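You operate a simulated robot arm through the tools that you are given. There is no shell and no other tool.

Carry out the task below with a simulated robot arm. There is one attempt and no reset: what you move stays moved.

TASK
Set the height dial to 30 mm and the travel dial to 60 mm, locking each dial's own lever after.
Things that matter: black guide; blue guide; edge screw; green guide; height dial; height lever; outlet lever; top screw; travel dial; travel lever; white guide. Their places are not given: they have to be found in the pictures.

Only the result counts: the job must be done as asked and must still hold three seconds after the hand-in. Knocking over, shifting, dropping, spilling or breaking anything else fails it.

THE ROBOT
A 6-joint arm with a two-finger parallel gripper, fixed in place. Base frame: the origin is at the foot of the arm, x ahead of it, y to its left, z up. Lengths are in mm, angles in rad, forces in N, time in s.
Its first joint turns from -2.897 to 2.897 rad. Payload 3.91 kg.
The tool frame sits at the grasp point between the pads (the TCP): z along the fingers, y along the line on which they close. The tips reach 30 mm beyond it. The gripper opens to 110 mm. The fingers are 20 mm wide and 10 mm thick; the gripper's body (48 by 112 mm) begins 55 mm behind the TCP.
Orientation is that of the tool frame in the base frame, as [roll, pitch, yaw] about the fixed x, y, z axes, in that order (R = Rz(yaw) Ry(pitch) Rx(roll)). With the fingers straight down and closing along the base's y, the tool's x points along the base's -x, its y along +y and its z along -z.

THE INTERFACE
- The arm moves only by the tool nudge_tool. Its argument "rows" is one flat list of numbers, 7 for each row, row after row: the closure, from 0 (fully open) to 1 (shut), then the shift along the tool's x, y, z in mm, then the turn, a rotation vector about the tool's x, y, z in rad. In form: [claw, tx, ty, tz, wx, wy, wz, claw, tx, ty, tz, wx, wy, wz, ...]. A call has 1 to 20 rows; each row is the pose to reach, as a shift and turn from the pose commanded when the call began, along the tool's axes at that moment. Each row takes 0.2 s and may step no farther than 50 mm and 0.15 rad from the row before; otherwise, or with a gripper value out of range, the whole call is refused. A pose out of reach is approached as far as the arm can. The call stops where the force on the tool passes 40 N (or 10 N more than at its start, if that is more) or the arm is blocked; 0.2 s more then pass. Each finger travels about 153 mm/s and halts on what it meets, pressing with about 21 N; the grip force reading is that of the motor and also rises with nothing between the fingers. The clock runs only during rows and for 0.2 s after the last one: add rows that repeat a pose to give the fingers time. The reply holds the time, the measured pose of the TCP, the force on the tool along the base axes, the opening and the grip force, in the units named above and with some noise, with the torque about the TCP (base axes, N m) and any sound that the robot's microphone picked up.
- Cameras (640 x 400 px; columns grow to the right, rows downward): "scene" is fixed at [49.7, 499.6, 1403.8]; the picture's right is [-0.01, -1.00, 0.00], its down [-0.12, 0.00, -0.99] and it looks along [0.99, -0.01, -0.12] (base axes); focal length 214 px, centre (320, 200). "wrist" rides on the gripper at [72, 17, -103] in the tool frame; the picture's right is [-0.23, 0.97, 0.00], its down [-0.76, -0.18, -0.62] and it looks along [-0.61, -0.14, 0.78] (tool axes); focal length 222 px, centre (320, 200).
- snapshot(camera): a new picture of that camera. It takes no simulated time.
- measure_at(camera, pixels): there is no depth. For up to 12 entries [column, row, z] of the newest picture of that camera ("zoom" is the newest enlarged one), the place [x, y] in the base frame at which the ray of that pixel passes the height z, good to about 2 mm. It takes no simulated time.
- inspect(camera, box): a new picture of the part [left, top, right, bottom] of that camera's present view, enlarged. It takes no simulated time.
- finish_job(): hands the job in; it is judged then, once.

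Unless the task says otherwise, let go and move clear before handing in.

The tools are called after "Emit:" as name(argument=value, ...) on one line, values as JSON. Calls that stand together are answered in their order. nudge_tool: Moves the arm, as the interface text tells. Its arguments: {"type":"object","properties":{"rows":{"type":"array","items":{"type":"number"}}},"required":["rows"]} The other tools are called the same way: snapshot (camera) takes a picture; measure_at (camera, pixels) gives the place at which the rays of pixels pass given heights; inspect (camera, box) takes an enlarged picture of a part of a camera's view; finish_job () hands the job in.

At the start:

```text
time: 0.0
position: [495.0, 313.5, 1439.2]
tool_rot: [3.14, 0.0, -3.139]
force: [-0.2, -0.1, 0.2]
torque: [0.02, 0.0, 0.05]
opening: 110.1
finger_force: 0.0
```

scene: 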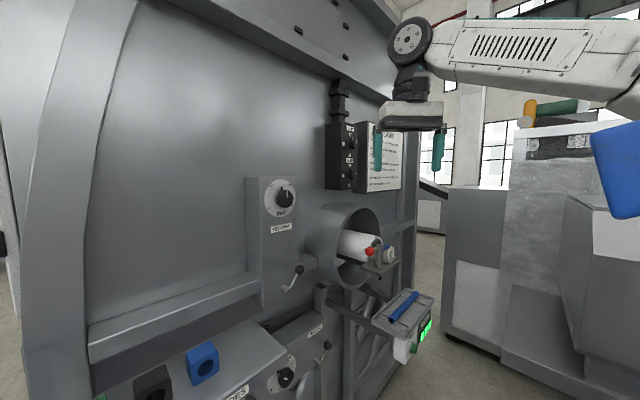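
wrist: 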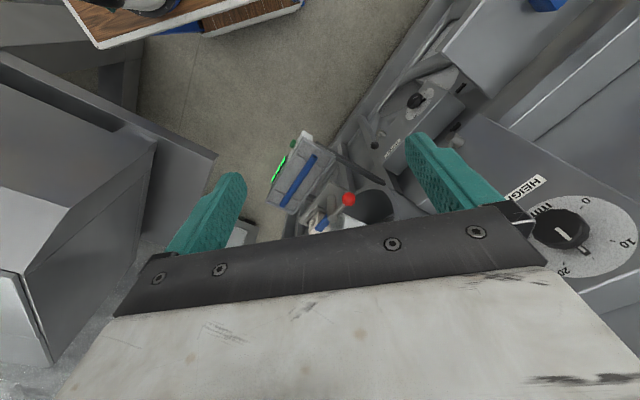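

The scene picture shows the height dial near (285,195) with a lever at (293,277), and another dial near (285,378) with a lever at (325,350). I'll enlarge these parts first.

Emit:
inspect(camera="scene", box=[240, 170, 340, 232])

Emit:
inspect(camera="scene", box=[240, 240, 400, 340])

Emit:
inspect(camera="scene", box=[220, 310, 360, 400])

Emit:
inspect(camera="wrist", box=[480, 160, 640, 280])

Emit:
inspect(camera="scene", box=[300, 90, 420, 200])

Emit:
inspect(camera="scene", box=[80, 310, 260, 400])

```text
6.40 times, centred on (290, 201) of scene
```

zoom: 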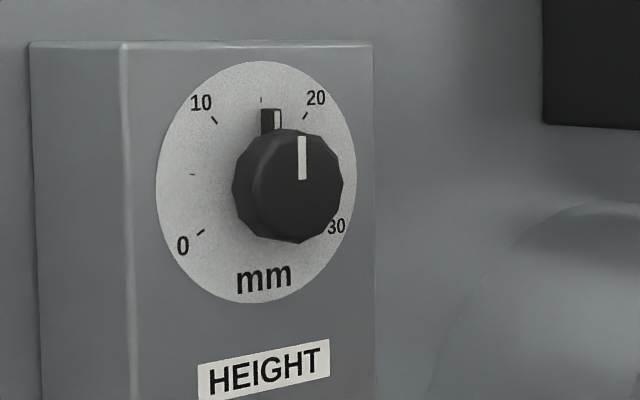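

```text
4.00 times, centred on (320, 290) of scene
```

zoom: 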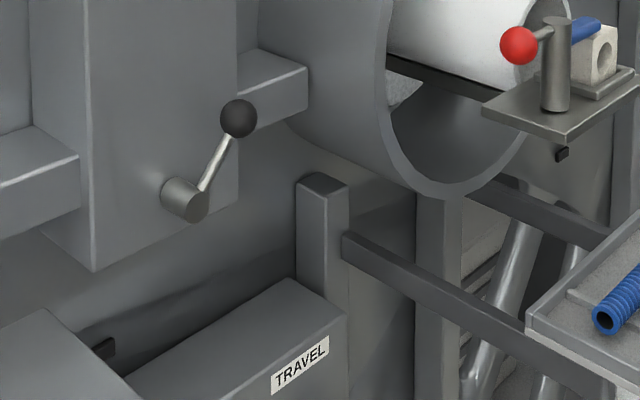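

```text
4.44 times, centred on (290, 355) of scene
```

zoom: 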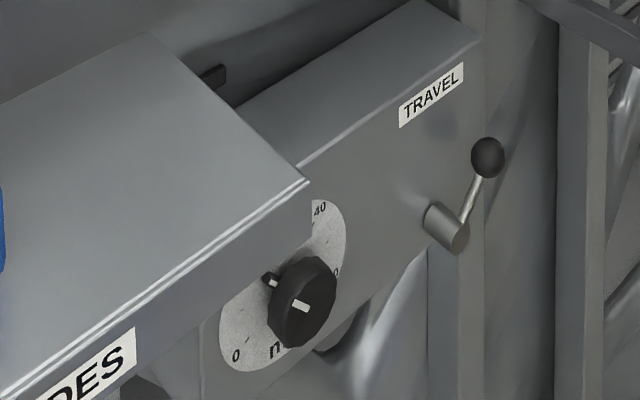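

```text
3.33 times, centred on (560, 220) of wrist
```

zoom: 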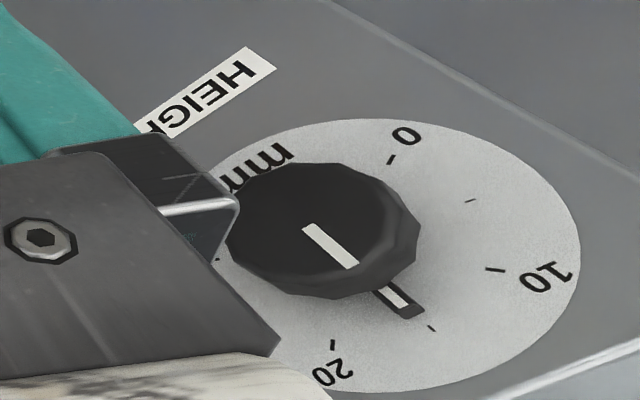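

```text
3.64 times, centred on (360, 145) of scene
```

zoom: 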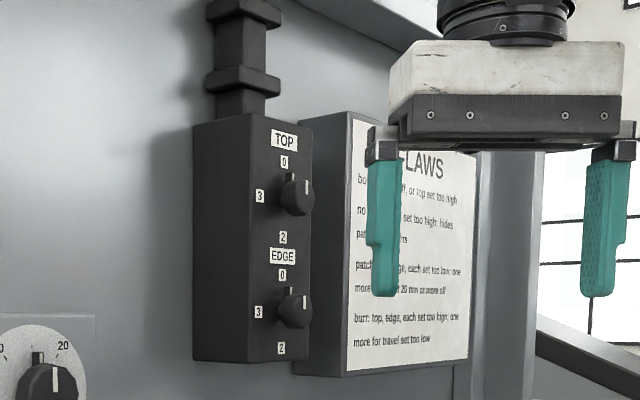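

```text
3.56 times, centred on (170, 355) of scene
```

zoom: 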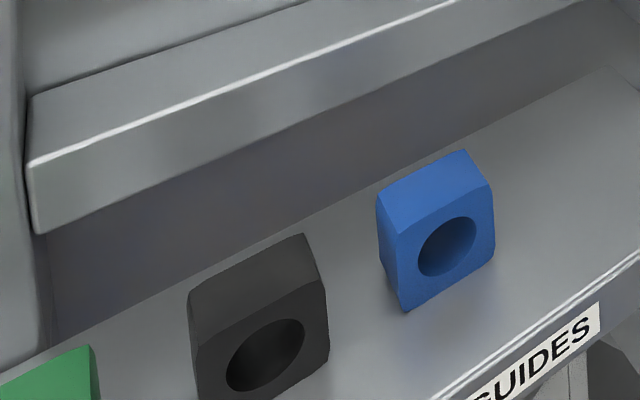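

The height dial's pointer tab reads about 16 mm (zoom (270,120)). From both views the knob is at roughly (728,608,1325), on a wall facing about (-0.63,-0.78,0), and both levers point up-right. I'll turn the tool toward the wall in free space and get a close wrist view.

Emit:
nudge_tool(rows=[0, -4, 5, 4, -0.0536, -0.1121, -0.0536, 0, -8, 10, 8, -0.1072, -0.2242, -0.1072, 0, -12, 15, 12, -0.1608, -0.3362, -0.1608, 0, -16, 20, 16, -0.2145, -0.4483, -0.2145, 0, -20, 25, 20, -0.2681, -0.5604, -0.2681, 0, -24, 30, 24, -0.3217, -0.6725, -0.3217, 0, -28, 35, 28, -0.3753, -0.7845, -0.3753, 0, -32, 40, 32, -0.4289, -0.8966, -0.4289, 0, -36, 45, 36, -0.4825, -1.0087, -0.4825, 0, -40, 50, 40, -0.5362, -1.1208, -0.5362, 0, -44, 55, 44, -0.5898, -1.2328, -0.5898, 0, -48, 60, 48, -0.6434, -1.3449, -0.6434, 0, -50, 65, 50, -0.697, -1.457, -0.697])

```text
time: 2.8
position: [549.4, 370.7, 1395.4]
tool_rot: [2.68, 1.477, -2.79]
force: [0.0, 1.0, 0.7]
torque: [-0.02, -0.03, 0.01]
opening: 110.0
finger_force: 0.1
out of reach, approached as far as the arm can: row 12, 13
```

The last two rows went slightly out of reach, but the tool now points about (0.68,0.72,-0.08), nearly horizontal. I'll take pictures from here.

Emit:
snapshot(camera="wrist")

Emit:
snapshot(camera="scene")

```text
taken
```

wrist: 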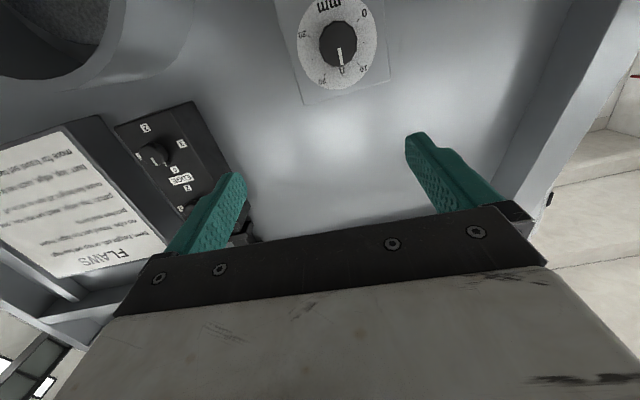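

```text
taken
```

scene: 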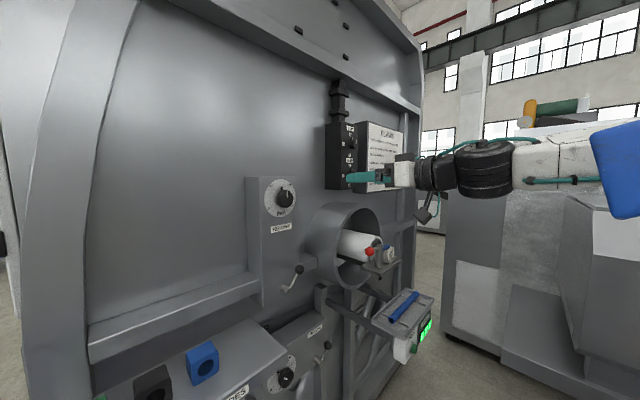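

The height dial is visible upside down at (338,43) in the wrist picture. I'll enlarge it and the other dials and levers.

Emit:
inspect(camera="wrist", box=[270, 0, 410, 90])

Emit:
inspect(camera="scene", box=[256, 170, 320, 210])

Emit:
inspect(camera="scene", box=[256, 250, 352, 310])

Emit:
inspect(camera="scene", box=[256, 320, 352, 400])

Emit:
inspect(camera="scene", box=[340, 225, 460, 370])

```text
4.44 times, centred on (340, 45) of wrist
```

zoom: 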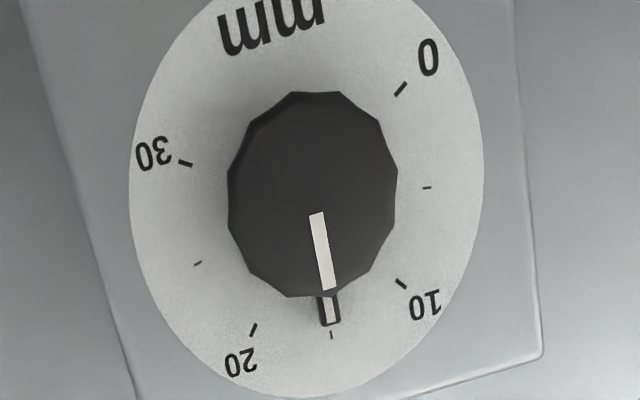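

```text
10.00 times, centred on (288, 190) of scene
```

zoom: 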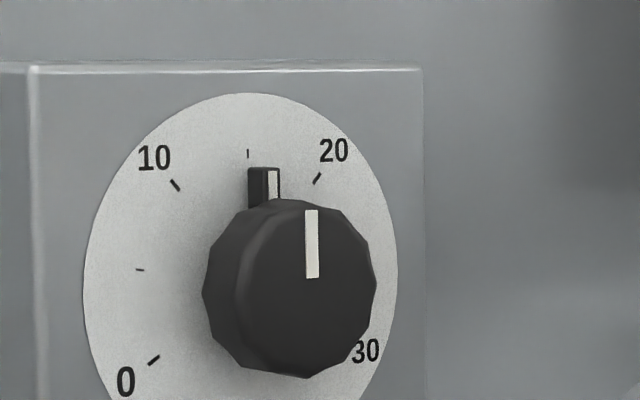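

```text
6.67 times, centred on (304, 280) of scene
```

zoom: 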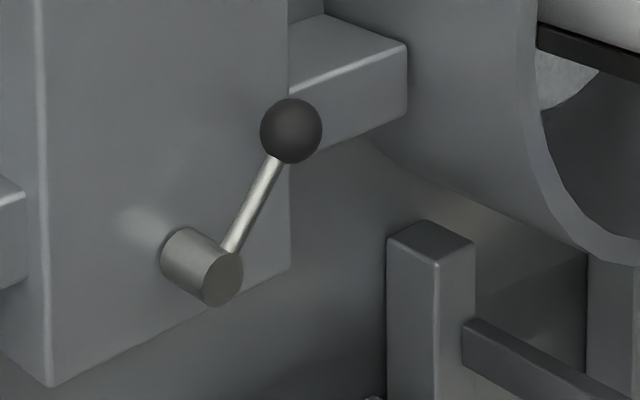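

```text
5.00 times, centred on (304, 360) of scene
```

zoom: 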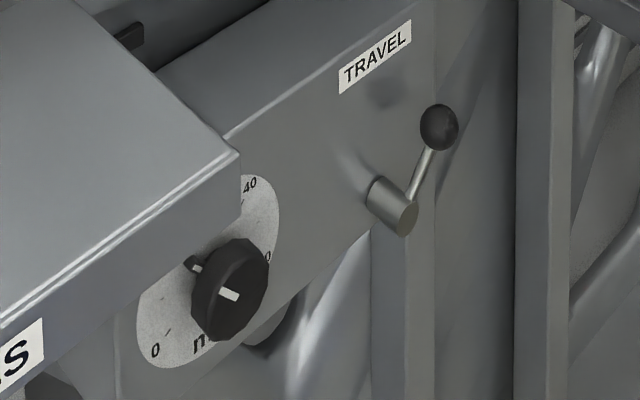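

```text
2.76 times, centred on (400, 298) of scene
```

zoom: 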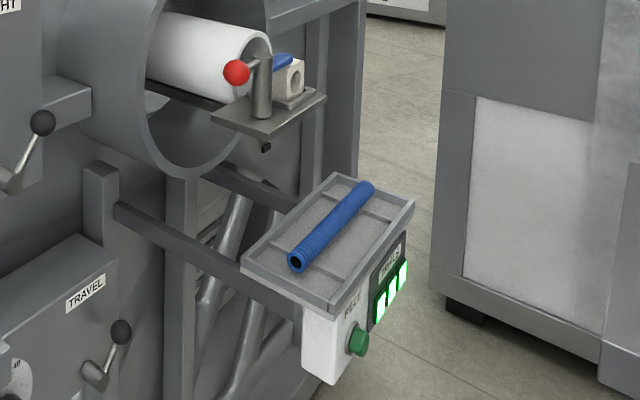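

I'll measure matching features of the height dial in both cameras to triangulate the dial's plane and centre.

Emit:
measure_at(camera="wrist", pixels=[[339.1, 43.4, 1300], [339.1, 43.4, 1350], [358.0, 20.25, 1300], [358.0, 20.25, 1350], [358.2, 63.7, 1300], [358.2, 63.7, 1350], [324.9, 74.0, 1300], [324.9, 74.0, 1350], [364.1, 42.1, 1300], [364.1, 42.1, 1350], [342.5, 75.15, 1300], [342.5, 75.15, 1350]])

Emit:
measure_at(camera="scene", pixels=[[285, 199, 1300], [285, 199, 1350], [271.3, 206, 1300], [271.3, 206, 1350], [273.5, 188.6, 1300], [273.5, 188.6, 1350], [287.7, 187.9, 1300], [287.7, 187.9, 1350], [270, 197, 1300], [270, 197, 1350], [280.8, 185.4, 1300], [280.8, 185.4, 1350]])

```text
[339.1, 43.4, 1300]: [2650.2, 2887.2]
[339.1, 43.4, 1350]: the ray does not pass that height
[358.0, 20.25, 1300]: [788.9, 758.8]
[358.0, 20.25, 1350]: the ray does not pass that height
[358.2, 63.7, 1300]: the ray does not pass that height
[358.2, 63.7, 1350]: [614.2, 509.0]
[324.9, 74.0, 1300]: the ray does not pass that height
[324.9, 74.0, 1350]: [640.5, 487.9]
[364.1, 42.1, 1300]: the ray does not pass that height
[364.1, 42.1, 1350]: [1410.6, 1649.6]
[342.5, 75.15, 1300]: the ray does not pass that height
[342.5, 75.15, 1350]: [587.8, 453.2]
```

```text
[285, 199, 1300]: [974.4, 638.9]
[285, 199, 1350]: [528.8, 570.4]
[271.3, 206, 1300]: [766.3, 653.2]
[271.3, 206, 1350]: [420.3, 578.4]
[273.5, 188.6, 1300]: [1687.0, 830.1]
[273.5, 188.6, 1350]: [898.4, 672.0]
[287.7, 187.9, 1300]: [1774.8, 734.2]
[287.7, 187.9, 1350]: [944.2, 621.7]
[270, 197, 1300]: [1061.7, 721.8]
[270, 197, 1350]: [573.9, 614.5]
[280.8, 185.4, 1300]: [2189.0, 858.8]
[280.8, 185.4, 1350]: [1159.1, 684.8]
```

The two views agree: wall normal is about (-0.707,-0.707,0), knob axis near l = 0.707(x−y) = 78.5 and z ≈ 1331, knob front at d = 0.707(x+y) ≈ 923 and disc at d ≈ 948. I'll move part of the way toward it and correct the orientation.

Emit:
nudge_tool(rows=[0, 15, 5, 25, 0.03, 0, 0, 0, 30, 10, 50, 0.06, 0, 0, 0, 45, 15, 75, 0.09, 0, 0, 0, 58, 19, 100, 0.106, 0, 0])

```text
time: 3.8
position: [600.7, 453.8, 1331.0]
tool_rot: [2.782, 1.481, -2.794]
force: [1.0, -0.2, -0.1]
torque: [-0.05, 0.02, 0.0]
opening: 110.0
finger_force: 0.0
```

The tool points at (0.757,0.648,-0.084), so offsets count from the pose actually reached. I'll correct the orientation to (0.707,0.707,0) and move to d≈800 in front of the knob.

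Emit:
nudge_tool(rows=[0, -1, 10, 17, -0.027, -0.028, -0.011, 0, -2, 20, 35, -0.053, -0.055, -0.021, 0, -3.4, 29.6, 52, -0.08, -0.083, -0.032])

Emit:
snapshot(camera="wrist")

Emit:
snapshot(camera="scene")

```text
time: 4.6
position: [618.8, 511.3, 1330.8]
tool_rot: [2.161, 1.565, 2.949]
force: [-0.6, 0.1, 0.1]
torque: [0.01, 0.03, 0.02]
opening: 109.9
finger_force: 0.1
```

```text
taken
```

wrist: 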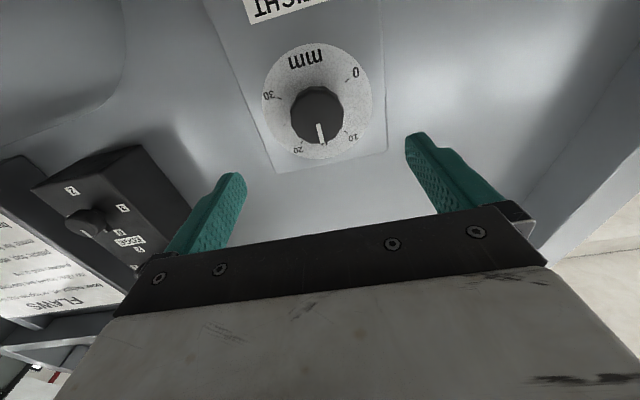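

```text
taken
```

scene: 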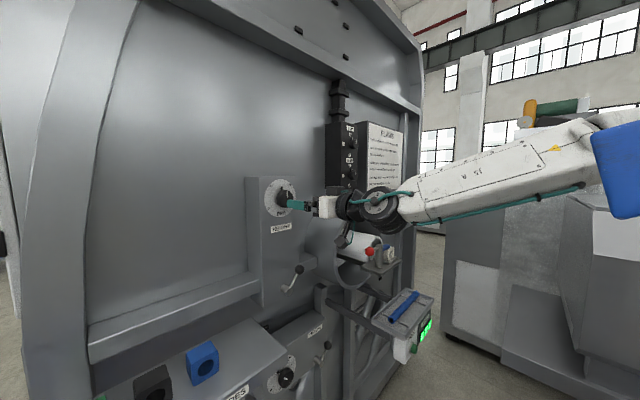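

The tool now points straight at the wall, (0.705,0.709,-0.003), at d=799, l=76. I'll enlarge the dial to refine the knob centre and the scale.

Emit:
inspect(camera="wrist", box=[247, 40, 387, 165])

Emit:
inspect(camera="scene", box=[256, 170, 336, 220])

```text
3.20 times, centred on (317, 102) of wrist
```

zoom: 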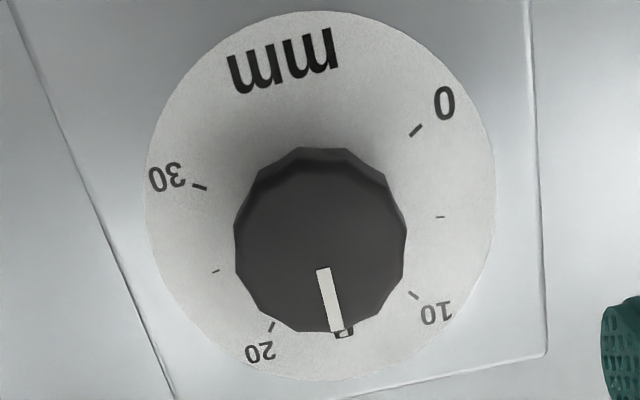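

```text
8.00 times, centred on (296, 195) of scene
```

zoom: 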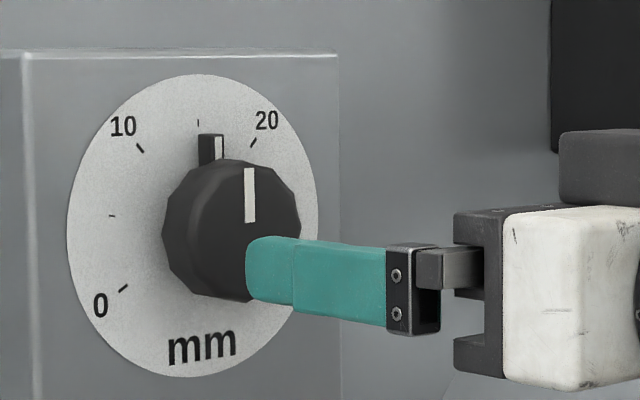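

The scale works out at 8°/mm (0 at -120°, 30 at +120° from up), and the pointer sits at about 0°, so it reads 15 mm. The knob centre is about 2 mm toward -y of the tool axis. I'll centre on it and pre-rotate the wrist by -60° in free space, so that the 120° turn fits in one grip.

Emit:
nudge_tool(rows=[0, 0, -0.5, 0, 0, 0, -0.15, 0, 0, -1, 0, 0, 0, -0.3, 0, 0, -1.5, 0, 0, 0, -0.45, 0, 0, -2, 0, 0, 0, -0.6, 0, 0, -2.2, 0, 0, 0, -0.75, 0, 0, -2.2, 0, 0, 0, -0.9, 0, 0, -2.2, 0, 0, 0, -1.047])

Emit:
snapshot(camera="wrist")

Emit:
snapshot(camera="scene")

```text
time: 6.2
position: [620.8, 510.0, 1328.4]
tool_rot: [-1.574, 0.525, -0.785]
force: [0.4, 0.5, 1.3]
torque: [0.01, -0.03, 0.01]
opening: 110.1
finger_force: 0.1
```

```text
taken
```

wrist: 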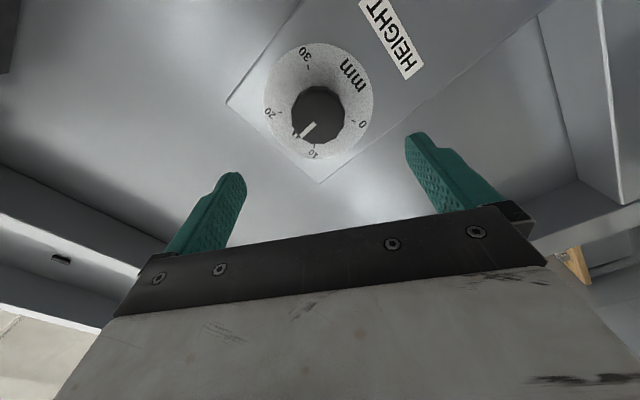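

```text
taken
```

scene: 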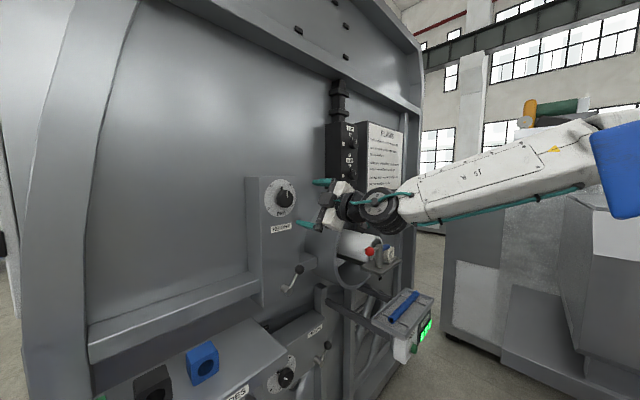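

The pre-rotation worked, and the pose is d=799.6, l=78.3, z=1328.4. Next I'll lift 2 mm and advance to d≈908 with the fingers open around the knob, then look.

Emit:
nudge_tool(rows=[0, -1, -1.7, 30, 0, 0, 0, 0, -1, -1.7, 60, 0, 0, 0, 0, -1, -1.7, 85, 0, 0, 0, 0, -1, -1.7, 100, 0, 0, 0, 0, -1, -1.7, 108, 0, 0, 0])

Emit:
snapshot(camera="wrist")

Emit:
inspect(camera="scene", box=[256, 160, 346, 230])

```text
time: 7.4
position: [695.3, 587.2, 1327.3]
tool_rot: [-1.575, 0.526, -0.787]
force: [-0.2, 0.7, 0.7]
torque: [0.01, 0.02, 0.03]
opening: 110.1
finger_force: 0.0
```

```text
taken
```

wrist: 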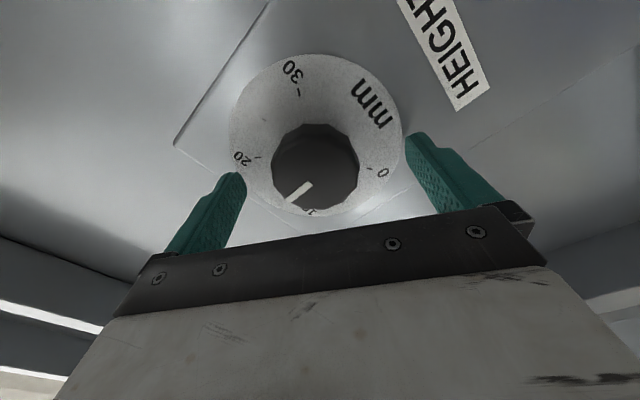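

```text
5.71 times, centred on (301, 195) of scene
```

zoom: 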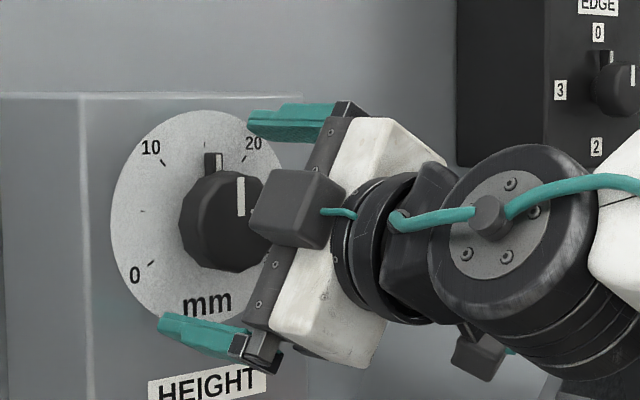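

The fingers straddle the knob at d≈907. I'll check the centring: the tool axis should pierce the knob front near wrist pixel (320,174).

Emit:
inspect(camera="wrist", box=[220, 50, 420, 220])

```text
2.35 times, centred on (320, 135) of wrist
```

zoom: 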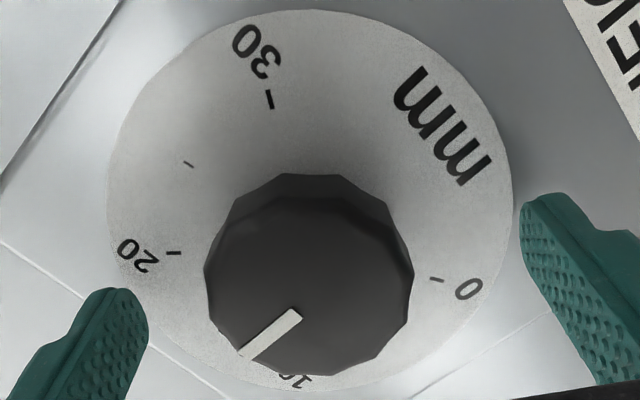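

The knob front centre is at about wrist (315,171), so it sits roughly 3 mm toward -y and 2–3 mm toward +x of the tool axis. I'll shift by that and close on the knob.

Emit:
nudge_tool(rows=[0, 2, -2.8, 1, 0, 0, 0, 0.3, 2, -2.8, 1, 0, 0, 0, 0.5, 2, -2.8, 1, 0, 0, 0, 1, 2, -2.8, 1, 0, 0, 0, 1, 2, -2.8, 1, 0, 0, 0])

Emit:
inspect(camera="wrist", box=[220, 50, 420, 220])

Emit:
inspect(camera="scene", box=[256, 160, 346, 230])

```text
time: 8.6
position: [699.0, 584.6, 1329.7]
tool_rot: [-1.576, 0.527, -0.784]
force: [-2.2, -0.8, -4.3]
torque: [-0.12, 0.16, 0.06]
opening: 53.2
finger_force: 45.0
```

```text
2.35 times, centred on (320, 135) of wrist
```

zoom: 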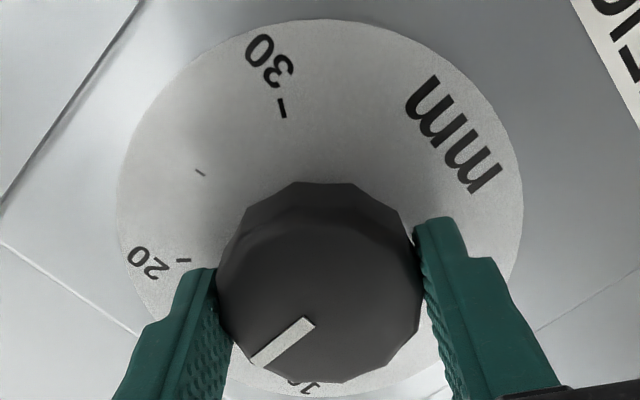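

```text
5.71 times, centred on (301, 195) of scene
```

zoom: 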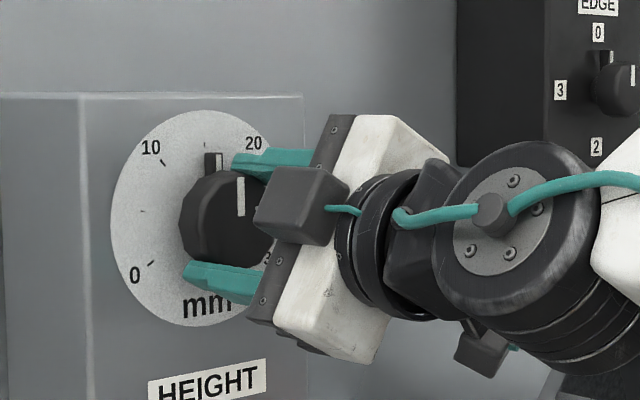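

The knob is gripped at 53.2 mm with only about 5 N of side force. I'll test a small clockwise turn of 0.2 rad and watch the torque.

Emit:
nudge_tool(rows=[1, 0, 0, 0, 0, 0, 0.1, 1, 0, 0, 0, 0, 0, 0.2, 1, 0, 0, 0, 0, 0, 0.2])

Emit:
snapshot(camera="wrist")

Emit:
inspect(camera="scene", box=[256, 160, 346, 230])

```text
time: 9.4
position: [699.5, 585.1, 1328.9]
tool_rot: [-1.579, 0.727, -0.788]
force: [-4.8, 3.2, -14.8]
torque: [-0.63, -0.29, 0.34]
opening: 53.1
finger_force: 45.1
```

```text
taken
```

wrist: 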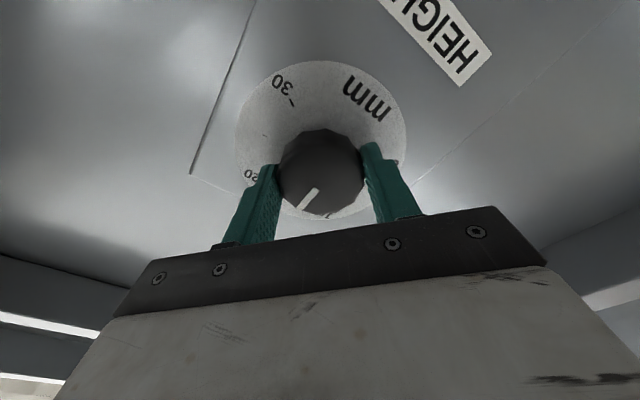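

```text
5.71 times, centred on (301, 195) of scene
```

zoom: 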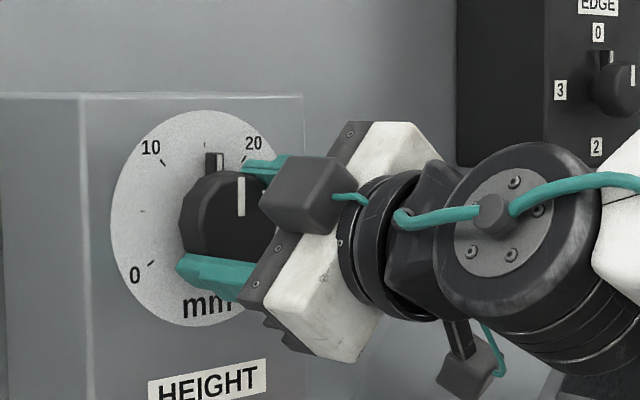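

The tab and the knob's white line did not move in the scene zoom ((212,160) and (241,195)), and the grip slipped at about 0.65 N·m, so the dial is locked now. I'll let go and back away, then study the height lever, since it must be unlocked first.

Emit:
nudge_tool(rows=[0.9, 0, 0, 0, 0, 0, -0.05, 0.5, 0, 0, 0, 0, 0, -0.05, 0.2, 0, 0, 0, 0, 0, -0.05, 0.2, 0, 0, -20, 0, 0, -0.05, 0.2, 0, 0, -50, 0, 0, -0.05, 0.2, 0, 0, -90, 0, 0, -0.05, 0.2, 0, 0, -130, 0, 0, -0.05, 0.2, 0, 0, -150, 0, 0, -0.05])

Emit:
snapshot(camera="wrist")

Emit:
inspect(camera="scene", box=[256, 170, 320, 210])

Emit:
inspect(camera="scene", box=[264, 250, 344, 300])

```text
time: 11.2
position: [592.7, 478.0, 1330.8]
tool_rot: [-1.576, 0.677, -0.787]
force: [0.1, 0.1, 0.3]
torque: [0.04, 0.0, -0.03]
opening: 88.0
finger_force: 0.0
```

```text
taken
```

wrist: 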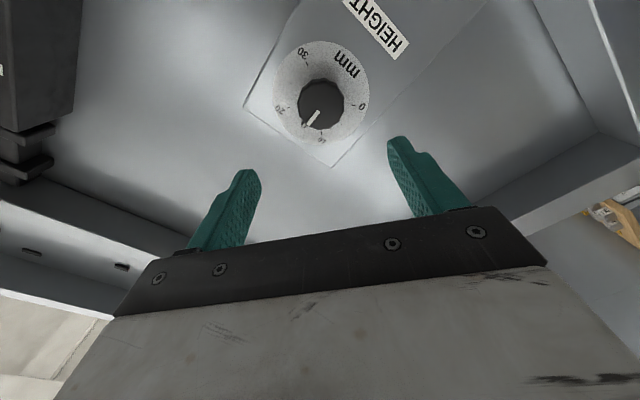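

```text
10.00 times, centred on (288, 190) of scene
```

zoom: 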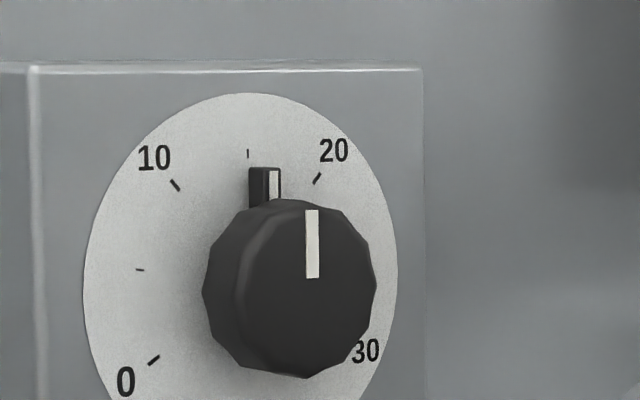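

```text
8.00 times, centred on (304, 275) of scene
```

zoom: 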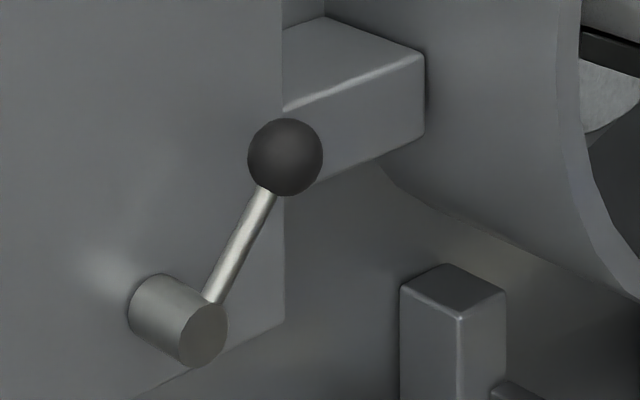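

The knob stayed at 15 mm. Now I'll locate the height lever by taking the scene rays through its hub base (283.4,288.1), hub front (289.4,291.6) and ball (299.6,269.6).

Emit:
measure_at(camera="scene", pixels=[[283.4, 288.1, 1000], [283.4, 288.1, 1050], [289.4, 291.6, 1000], [289.4, 291.6, 1050], [299.6, 269.6, 1050], [299.6, 269.6, 1100]])

Emit:
inspect(camera="scene", box=[240, 160, 400, 300])

```text
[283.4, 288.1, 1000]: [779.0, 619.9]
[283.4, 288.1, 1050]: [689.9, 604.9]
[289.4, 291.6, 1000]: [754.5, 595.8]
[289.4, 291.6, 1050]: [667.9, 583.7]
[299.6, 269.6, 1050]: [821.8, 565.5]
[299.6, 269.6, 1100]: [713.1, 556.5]
```

```text
2.86 times, centred on (320, 230) of scene
```

zoom: 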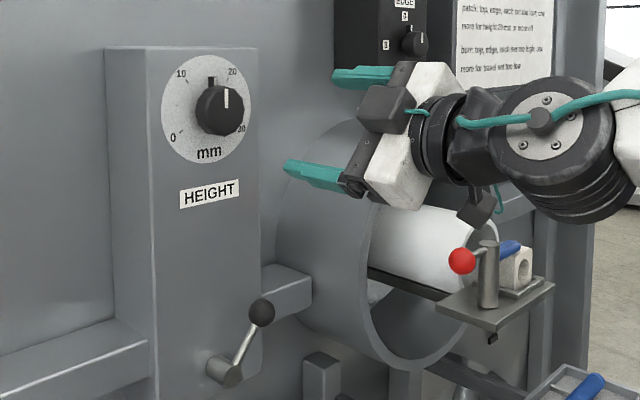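

The lever hub comes out at l≈80–84, z≈1029, and its ball at l≈130, z≈1087, about 40° clockwise from up. I'll lower the hand to a viewing pose about 150 mm in front of it.

Emit:
nudge_tool(rows=[0.2, 24.5, 26.2, 2, 0, 0, 0.1276, 0.2, 49, 52.4, 4, 0, 0, 0.2551, 0.2, 73.5, 78.5, 6, 0, 0, 0.3827, 0.2, 98, 104.6, 8, 0, 0, 0.51, 0.2, 122.4, 130.8, 10, 0, 0, 0.638, 0.2, 147, 157, 12, 0, 0, 0.7654, 0.2, 171.3, 183.1, 13, 0, 0, 0.893])

Emit:
snapshot(camera="wrist")

Emit:
snapshot(camera="scene")

```text
time: 12.8
position: [607.6, 478.7, 1086.2]
tool_rot: [2.639, 1.566, -2.866]
force: [0.3, -0.1, 0.6]
torque: [0.01, 0.0, -0.01]
opening: 88.1
finger_force: 0.1
out of reach, approached as far as the arm can: row 7
```

```text
taken
```

wrist: 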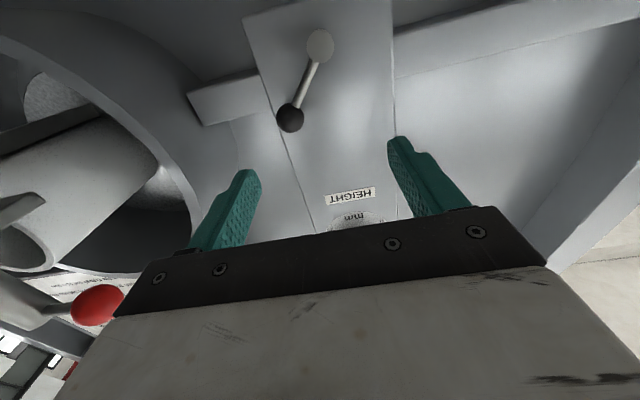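

```text
taken
```

scene: 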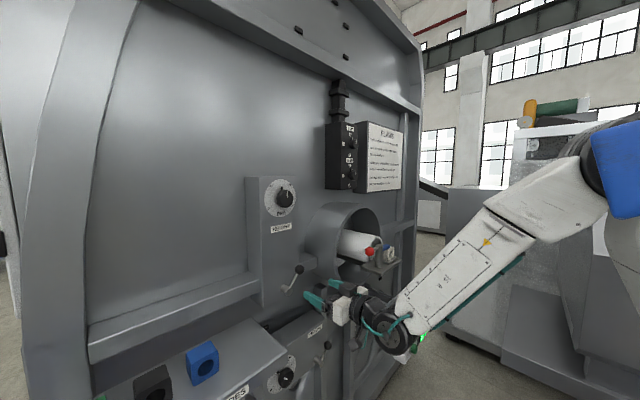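

The lever is now visible in the wrist view, with its hub at (319,44) and ball at (290,118) (picture upside down). I'll enlarge it and check the reply's reach note afterwards.

Emit:
inspect(camera="wrist", box=[230, 0, 410, 150])

Emit:
inspect(camera="scene", box=[256, 240, 416, 360])

```text
2.67 times, centred on (320, 75) of wrist
```

zoom: 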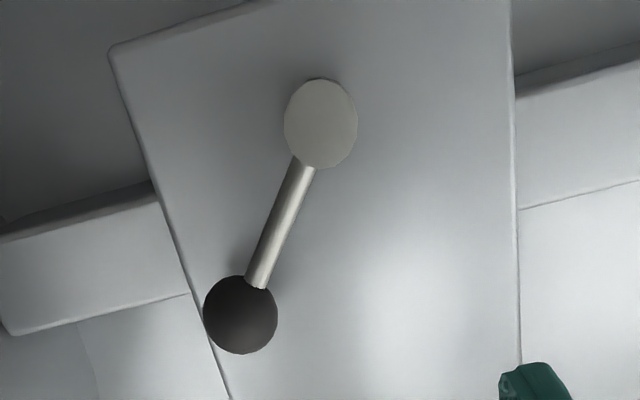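

```text
3.33 times, centred on (336, 300) of scene
```

zoom: 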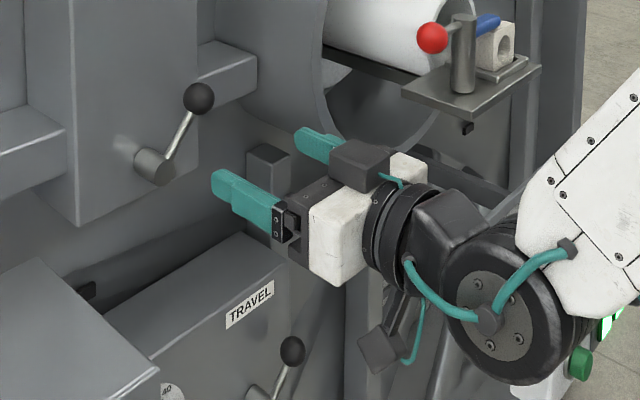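

The ball is at about l=124, d=914, z=1089 and the hub at l=78, z=1032, with a lever of about 73 mm at 39°. Before gripping I'll test how far the wrist can rotate clockwise from here.

Emit:
nudge_tool(rows=[0.2, 0, 0, 0, 0, 0, 0.15, 0.2, 0, 0, 0, 0, 0, 0.3, 0.2, 0, 0, 0, 0, 0, 0.45, 0.2, 0, 0, 0, 0, 0, 0.6])

```text
time: 13.8
position: [576.9, 512.9, 1138.5]
tool_rot: [1.729, 1.339, 2.453]
force: [0.8, 0.1, -0.3]
torque: [-0.04, 0.0, -0.01]
opening: 88.2
finger_force: 0.0
out of reach, approached as far as the arm can: row 1, 2, 3, 4
```

The wrist cannot rotate clockwise much past "camera straight down", and the tool drifted to (577,513,1138). I'll go back to a clean pose at φ=-15°, d=800, l=89, z=1080, with the fingers fully open so that they straddle the lever.

Emit:
nudge_tool(rows=[0, 11.6, -13.5, 8.5, -0.0143, -0.0094, -0.1229, 0, 23.2, -27, 17, -0.0287, -0.0188, -0.2459, 0, 34.7, -40.4, 25.5, -0.043, -0.0281, -0.3688, 0, 46.3, -53.9, 34, -0.0573, -0.0375, -0.4917])

Emit:
snapshot(camera="wrist")

```text
time: 14.8
position: [626.9, 507.0, 1079.0]
tool_rot: [-1.577, 1.306, -0.801]
force: [0.0, -0.2, 0.0]
torque: [0.0, -0.02, 0.01]
opening: 110.2
finger_force: 0.1
```

```text
taken
```

wrist: 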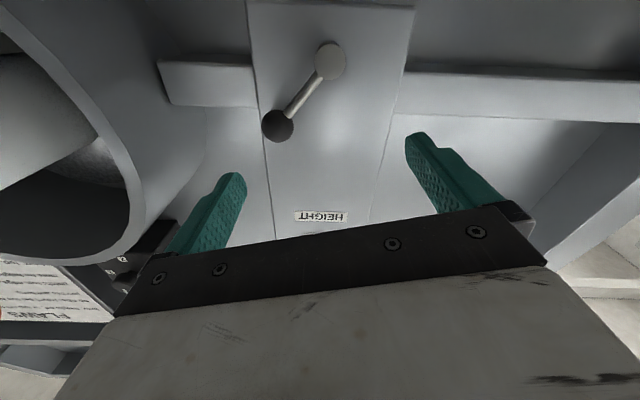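

The tool is at d=802, l=85, z=1079, and the ball still measures l≈124.5, z≈1087. I'll shift right 13 mm and advance to d≈900 so that the open fingers straddle the lever.

Emit:
nudge_tool(rows=[0, 2, -13, 10, 0, 0, 0, 0, 2, -13, 40, 0, 0, 0, 0, 2, -13, 70, 0, 0, 0, 0, 2, -13, 90, 0, 0, 0, 0, 2, -13, 98, 0, 0, 0])

Emit:
snapshot(camera="wrist")

Emit:
inspect(camera="scene", box=[256, 230, 396, 330])

```text
time: 15.8
position: [684.1, 563.8, 1082.6]
tool_rot: [-1.589, 1.309, -0.82]
force: [0.7, -2.1, 2.3]
torque: [-0.11, 0.09, 0.15]
opening: 109.9
finger_force: 0.4
out of reach, approached as far as the arm can: row 1, 2, 3, 4
stopped in row 4: the force on the tool passed its limit at 214 N (the readings are from after the stop); the commanded pose is now the measured one
```

```text
taken
```

wrist: 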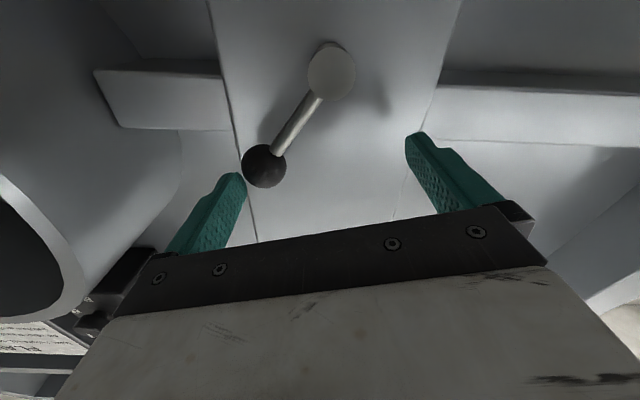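

```text
4.00 times, centred on (326, 280) of scene
```

zoom: 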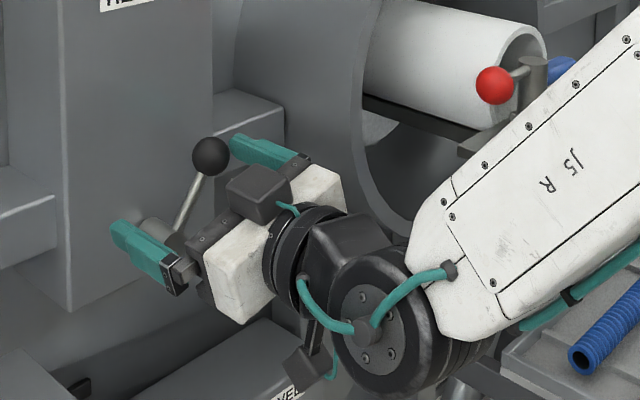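

The force spiked while the lateral shift was "out of reach" (l stayed at 85), so the right fingertip probably touched the ball's front. I'll back off gently and check the lever.

Emit:
nudge_tool(rows=[0, 0, 0, -15, 0, 0, 0, 0, 0, 0, -40, 0, 0, 0, 0, 0, 0, -70, 0, 0, 0, 0, 0, 0, -100, 0, 0, 0])

Emit:
snapshot(camera="wrist")

Emit:
inspect(camera="scene", box=[256, 230, 416, 330])

Emit:
inspect(camera="scene", box=[264, 250, 344, 300])

```text
time: 16.8
position: [610.6, 497.0, 1083.1]
tool_rot: [-1.595, 1.31, -0.827]
force: [-0.1, 0.0, -0.2]
torque: [0.02, 0.02, 0.0]
opening: 110.1
finger_force: 0.1
```

```text
taken
```

wrist: 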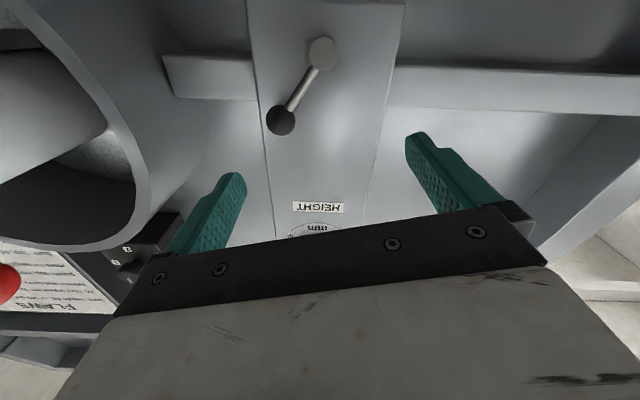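

```text
4.00 times, centred on (336, 280) of scene
```

zoom: 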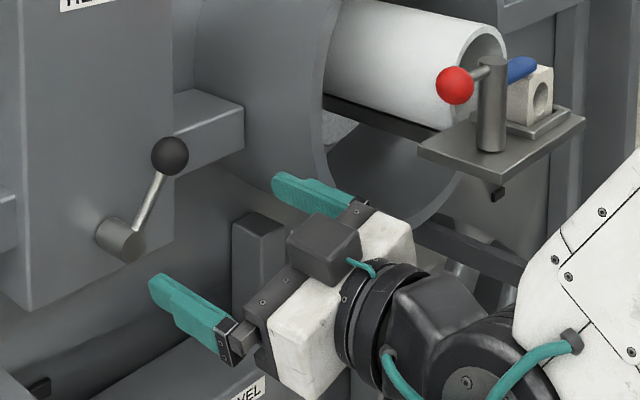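

```text
8.00 times, centred on (304, 275) of scene
```

zoom: 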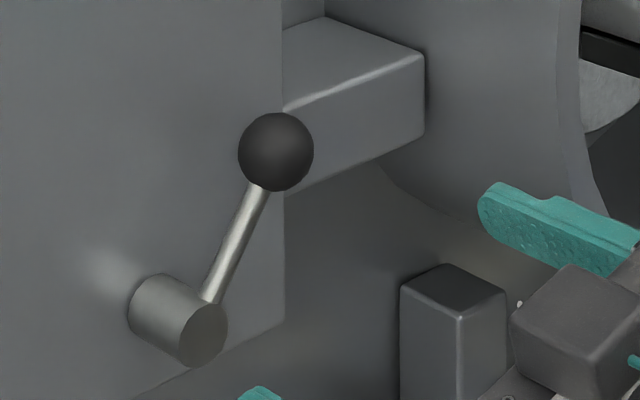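

The lever moved a few degrees counter-clockwise (ball from (285,157) to (276,152) in the same zoom). It is free in that direction and undamaged. I'll rotate the wrist the other way, to φ≈-147° with the camera up-right, away from the joint limit and lined up with the lever.

Emit:
nudge_tool(rows=[0, 0, 0, 0, 0.0003, -0.0015, -0.144, 0, 0, 0, 0, 0.0005, -0.0031, -0.288, 0, 0, 0, 0, 0.0008, -0.0046, -0.4321, 0, 0, 0, 0, 0.001, -0.0061, -0.5761, 0, 0, 0, 0, 0.0013, -0.0077, -0.7201, 0, 0, 0, 0, 0.0015, -0.0092, -0.8641, 0, 0, 0, 0, 0.0018, -0.0107, -1.0081, 0, 0, 0, 0, 0.002, -0.0123, -1.1522, 0, 0, -4, 1, 0.0023, -0.0138, -1.2962, 0, 0, -8, 2, 0.0025, -0.0153, -1.4402, 0, 0, -13, 3, 0.0028, -0.0168, -1.5842, 0, 0, -18, 4, 0.003, -0.0184, -1.7282, 0, 0, -23, 5, 0.0033, -0.0199, -1.8723, 0, 0.5, -28, 6, 0.0035, -0.0214, -2.0163, 0, 1, -34, 7, 0.0038, -0.023, -2.1603, 0, 1, -38.5, 7.4, 0.004, -0.0245, -2.3043])

Emit:
snapshot(camera="wrist")

Emit:
snapshot(camera="scene")

```text
time: 20.2
position: [624.4, 488.2, 1096.3]
tool_rot: [-1.575, -0.999, -0.799]
force: [0.8, 0.2, 0.0]
torque: [0.03, 0.03, 0.01]
opening: 109.8
finger_force: 0.0
out of reach, approached as far as the arm can: row 12, 13, 14, 15, 16
```

```text
taken
```

wrist: 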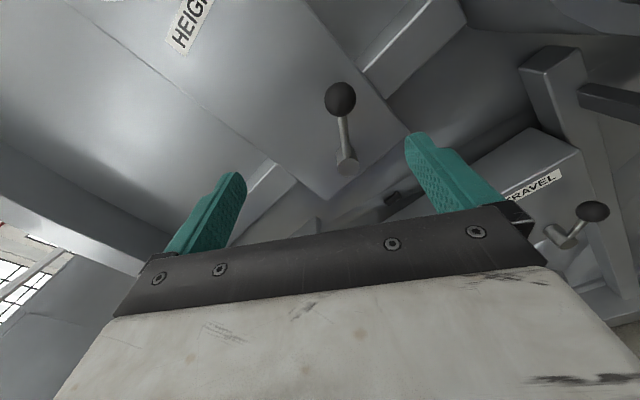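

```text
taken
```

scene: 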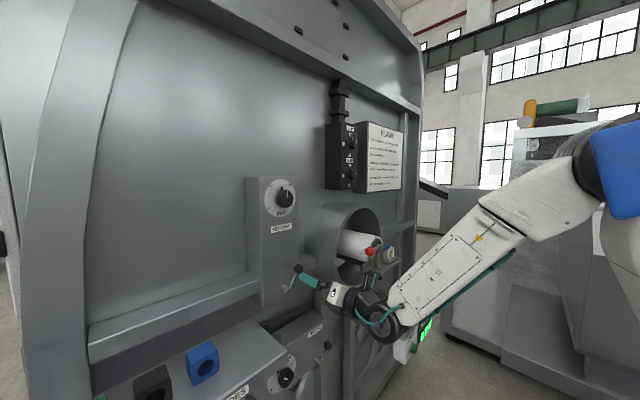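

Rotation to φ=-147° worked, but sideways motion stopped at l≈96, so the limit concerns reaching right with the tool pointing exactly along the normal. I'll test whether yawing the tool about 5° to the right frees more reach.

Emit:
nudge_tool(rows=[0, 2, 3, 0, -0.0367, 0.0236, 0, 0, 5, 8, 0, -0.0734, 0.0472, 0, 0, 8.1, 12.6, 0, -0.0734, 0.0472, 0])

```text
time: 21.0
position: [635.4, 477.4, 1094.5]
tool_rot: [-1.569, -0.995, -0.87]
force: [-0.4, -0.5, -0.4]
torque: [0.02, -0.03, -0.01]
opening: 109.7
finger_force: 0.1
```

With the tool yawed to 40° the arm reaches l=112 without complaint. I'll take a fresh wrist view to locate the ball in tool coordinates.

Emit:
inspect(camera="wrist", box=[220, 0, 480, 200])

Emit:
inspect(camera="scene", box=[256, 230, 416, 330])

```text
2.00 times, centred on (350, 100) of wrist
```

zoom: 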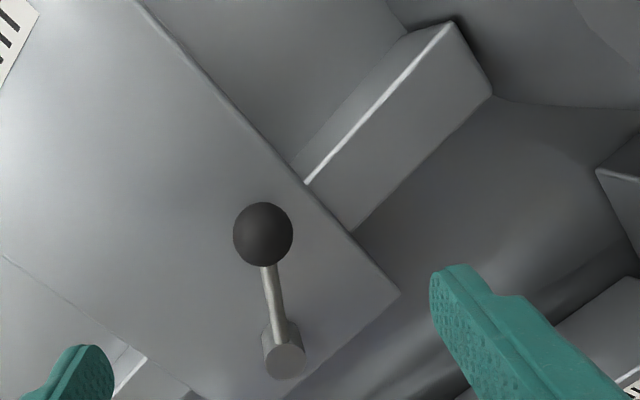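

```text
4.00 times, centred on (336, 280) of scene
```

zoom: 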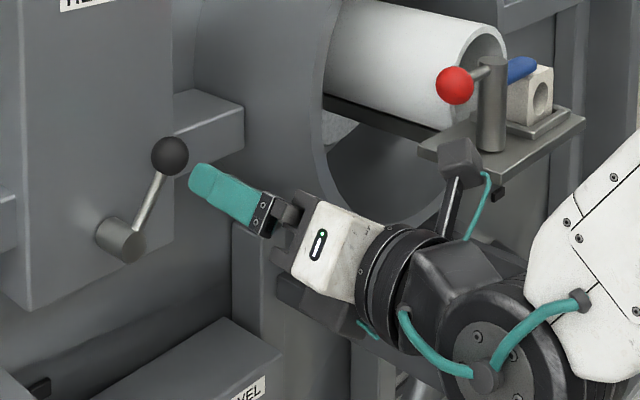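

The ball is at tool (-2.6, 1.9, 127.5), i.e. about l=122.7, z=1091. I'll advance with the open fingers straddling it, then check before closing.

Emit:
nudge_tool(rows=[0, -2.6, 1.9, 30, 0, 0, 0, 0, -2.6, 1.9, 60, 0, 0, 0, 0, -2.6, 1.9, 85, 0, 0, 0, 0, -2.6, 1.9, 102, 0, 0, 0, 0, -2.6, 1.9, 112, 0, 0, 0])

Emit:
snapshot(camera="wrist")

Emit:
inspect(camera="scene", box=[256, 230, 396, 330])

```text
time: 22.2
position: [723.6, 550.1, 1091.6]
tool_rot: [-1.571, -0.997, -0.871]
force: [-0.6, -0.5, -0.4]
torque: [0.02, -0.01, -0.02]
opening: 110.1
finger_force: 0.1
```

```text
taken
```

wrist: 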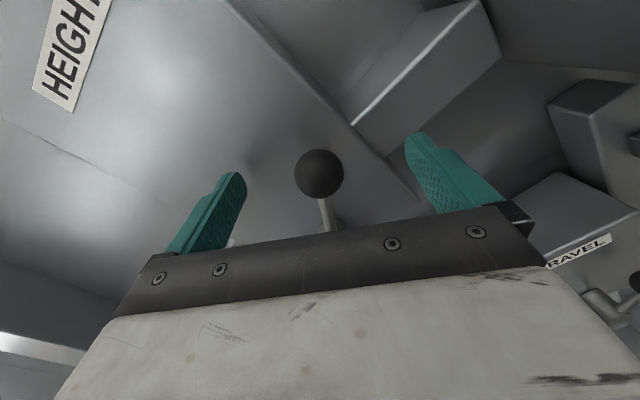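

```text
4.00 times, centred on (326, 280) of scene
```

zoom: 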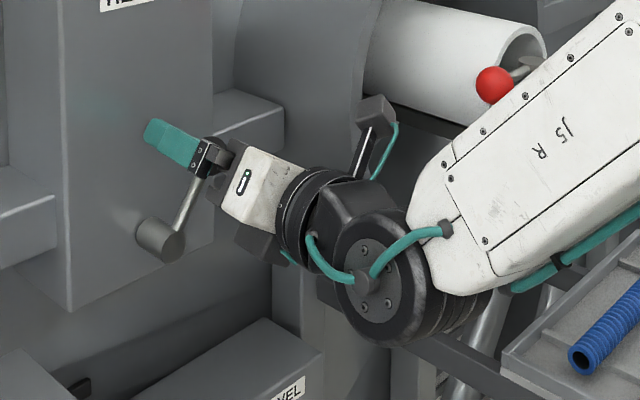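

The ball is centred between the open fingers ((319,173) in the wrist view). I'll close to a loose 38 mm fork and start pushing the lever counter-clockwise along its arc, watching the forces.

Emit:
nudge_tool(rows=[0.4, 0, 0, 0, 0, 0, 0, 0.655, 0, 0, 0, 0, 0, 0, 0.655, 0, 0, 0, 0, 0, 0, 0.655, 0.1, -8.9, -0.64, 0, 0, -0.1222, 0.655, -0.86, -17.7, -1.3, 0, 0, -0.2443, 0.655, -2.56, -25.15, -1.93, 0, 0, -0.349])

Emit:
snapshot(camera="wrist")

Emit:
inspect(camera="scene", box=[256, 230, 396, 330])

```text
time: 23.6
position: [706.2, 564.5, 1104.2]
tool_rot: [-1.575, -1.347, -0.868]
force: [0.4, -1.0, 0.0]
torque: [0.02, 0.02, -0.02]
opening: 38.5
finger_force: 0.6
```

```text
taken
```

wrist: 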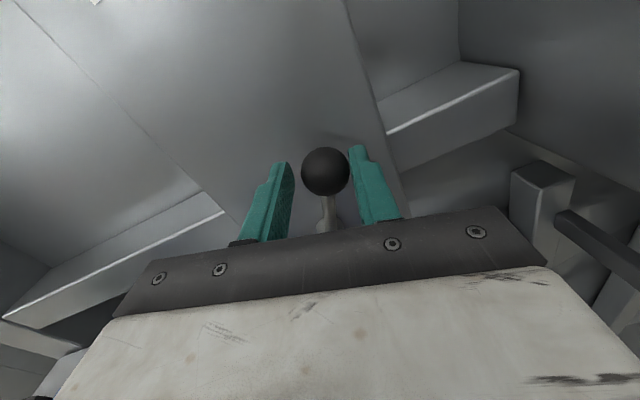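

```text
4.00 times, centred on (326, 280) of scene
```

zoom: 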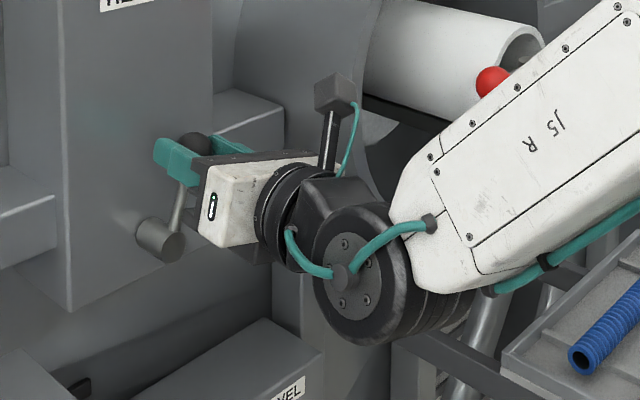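

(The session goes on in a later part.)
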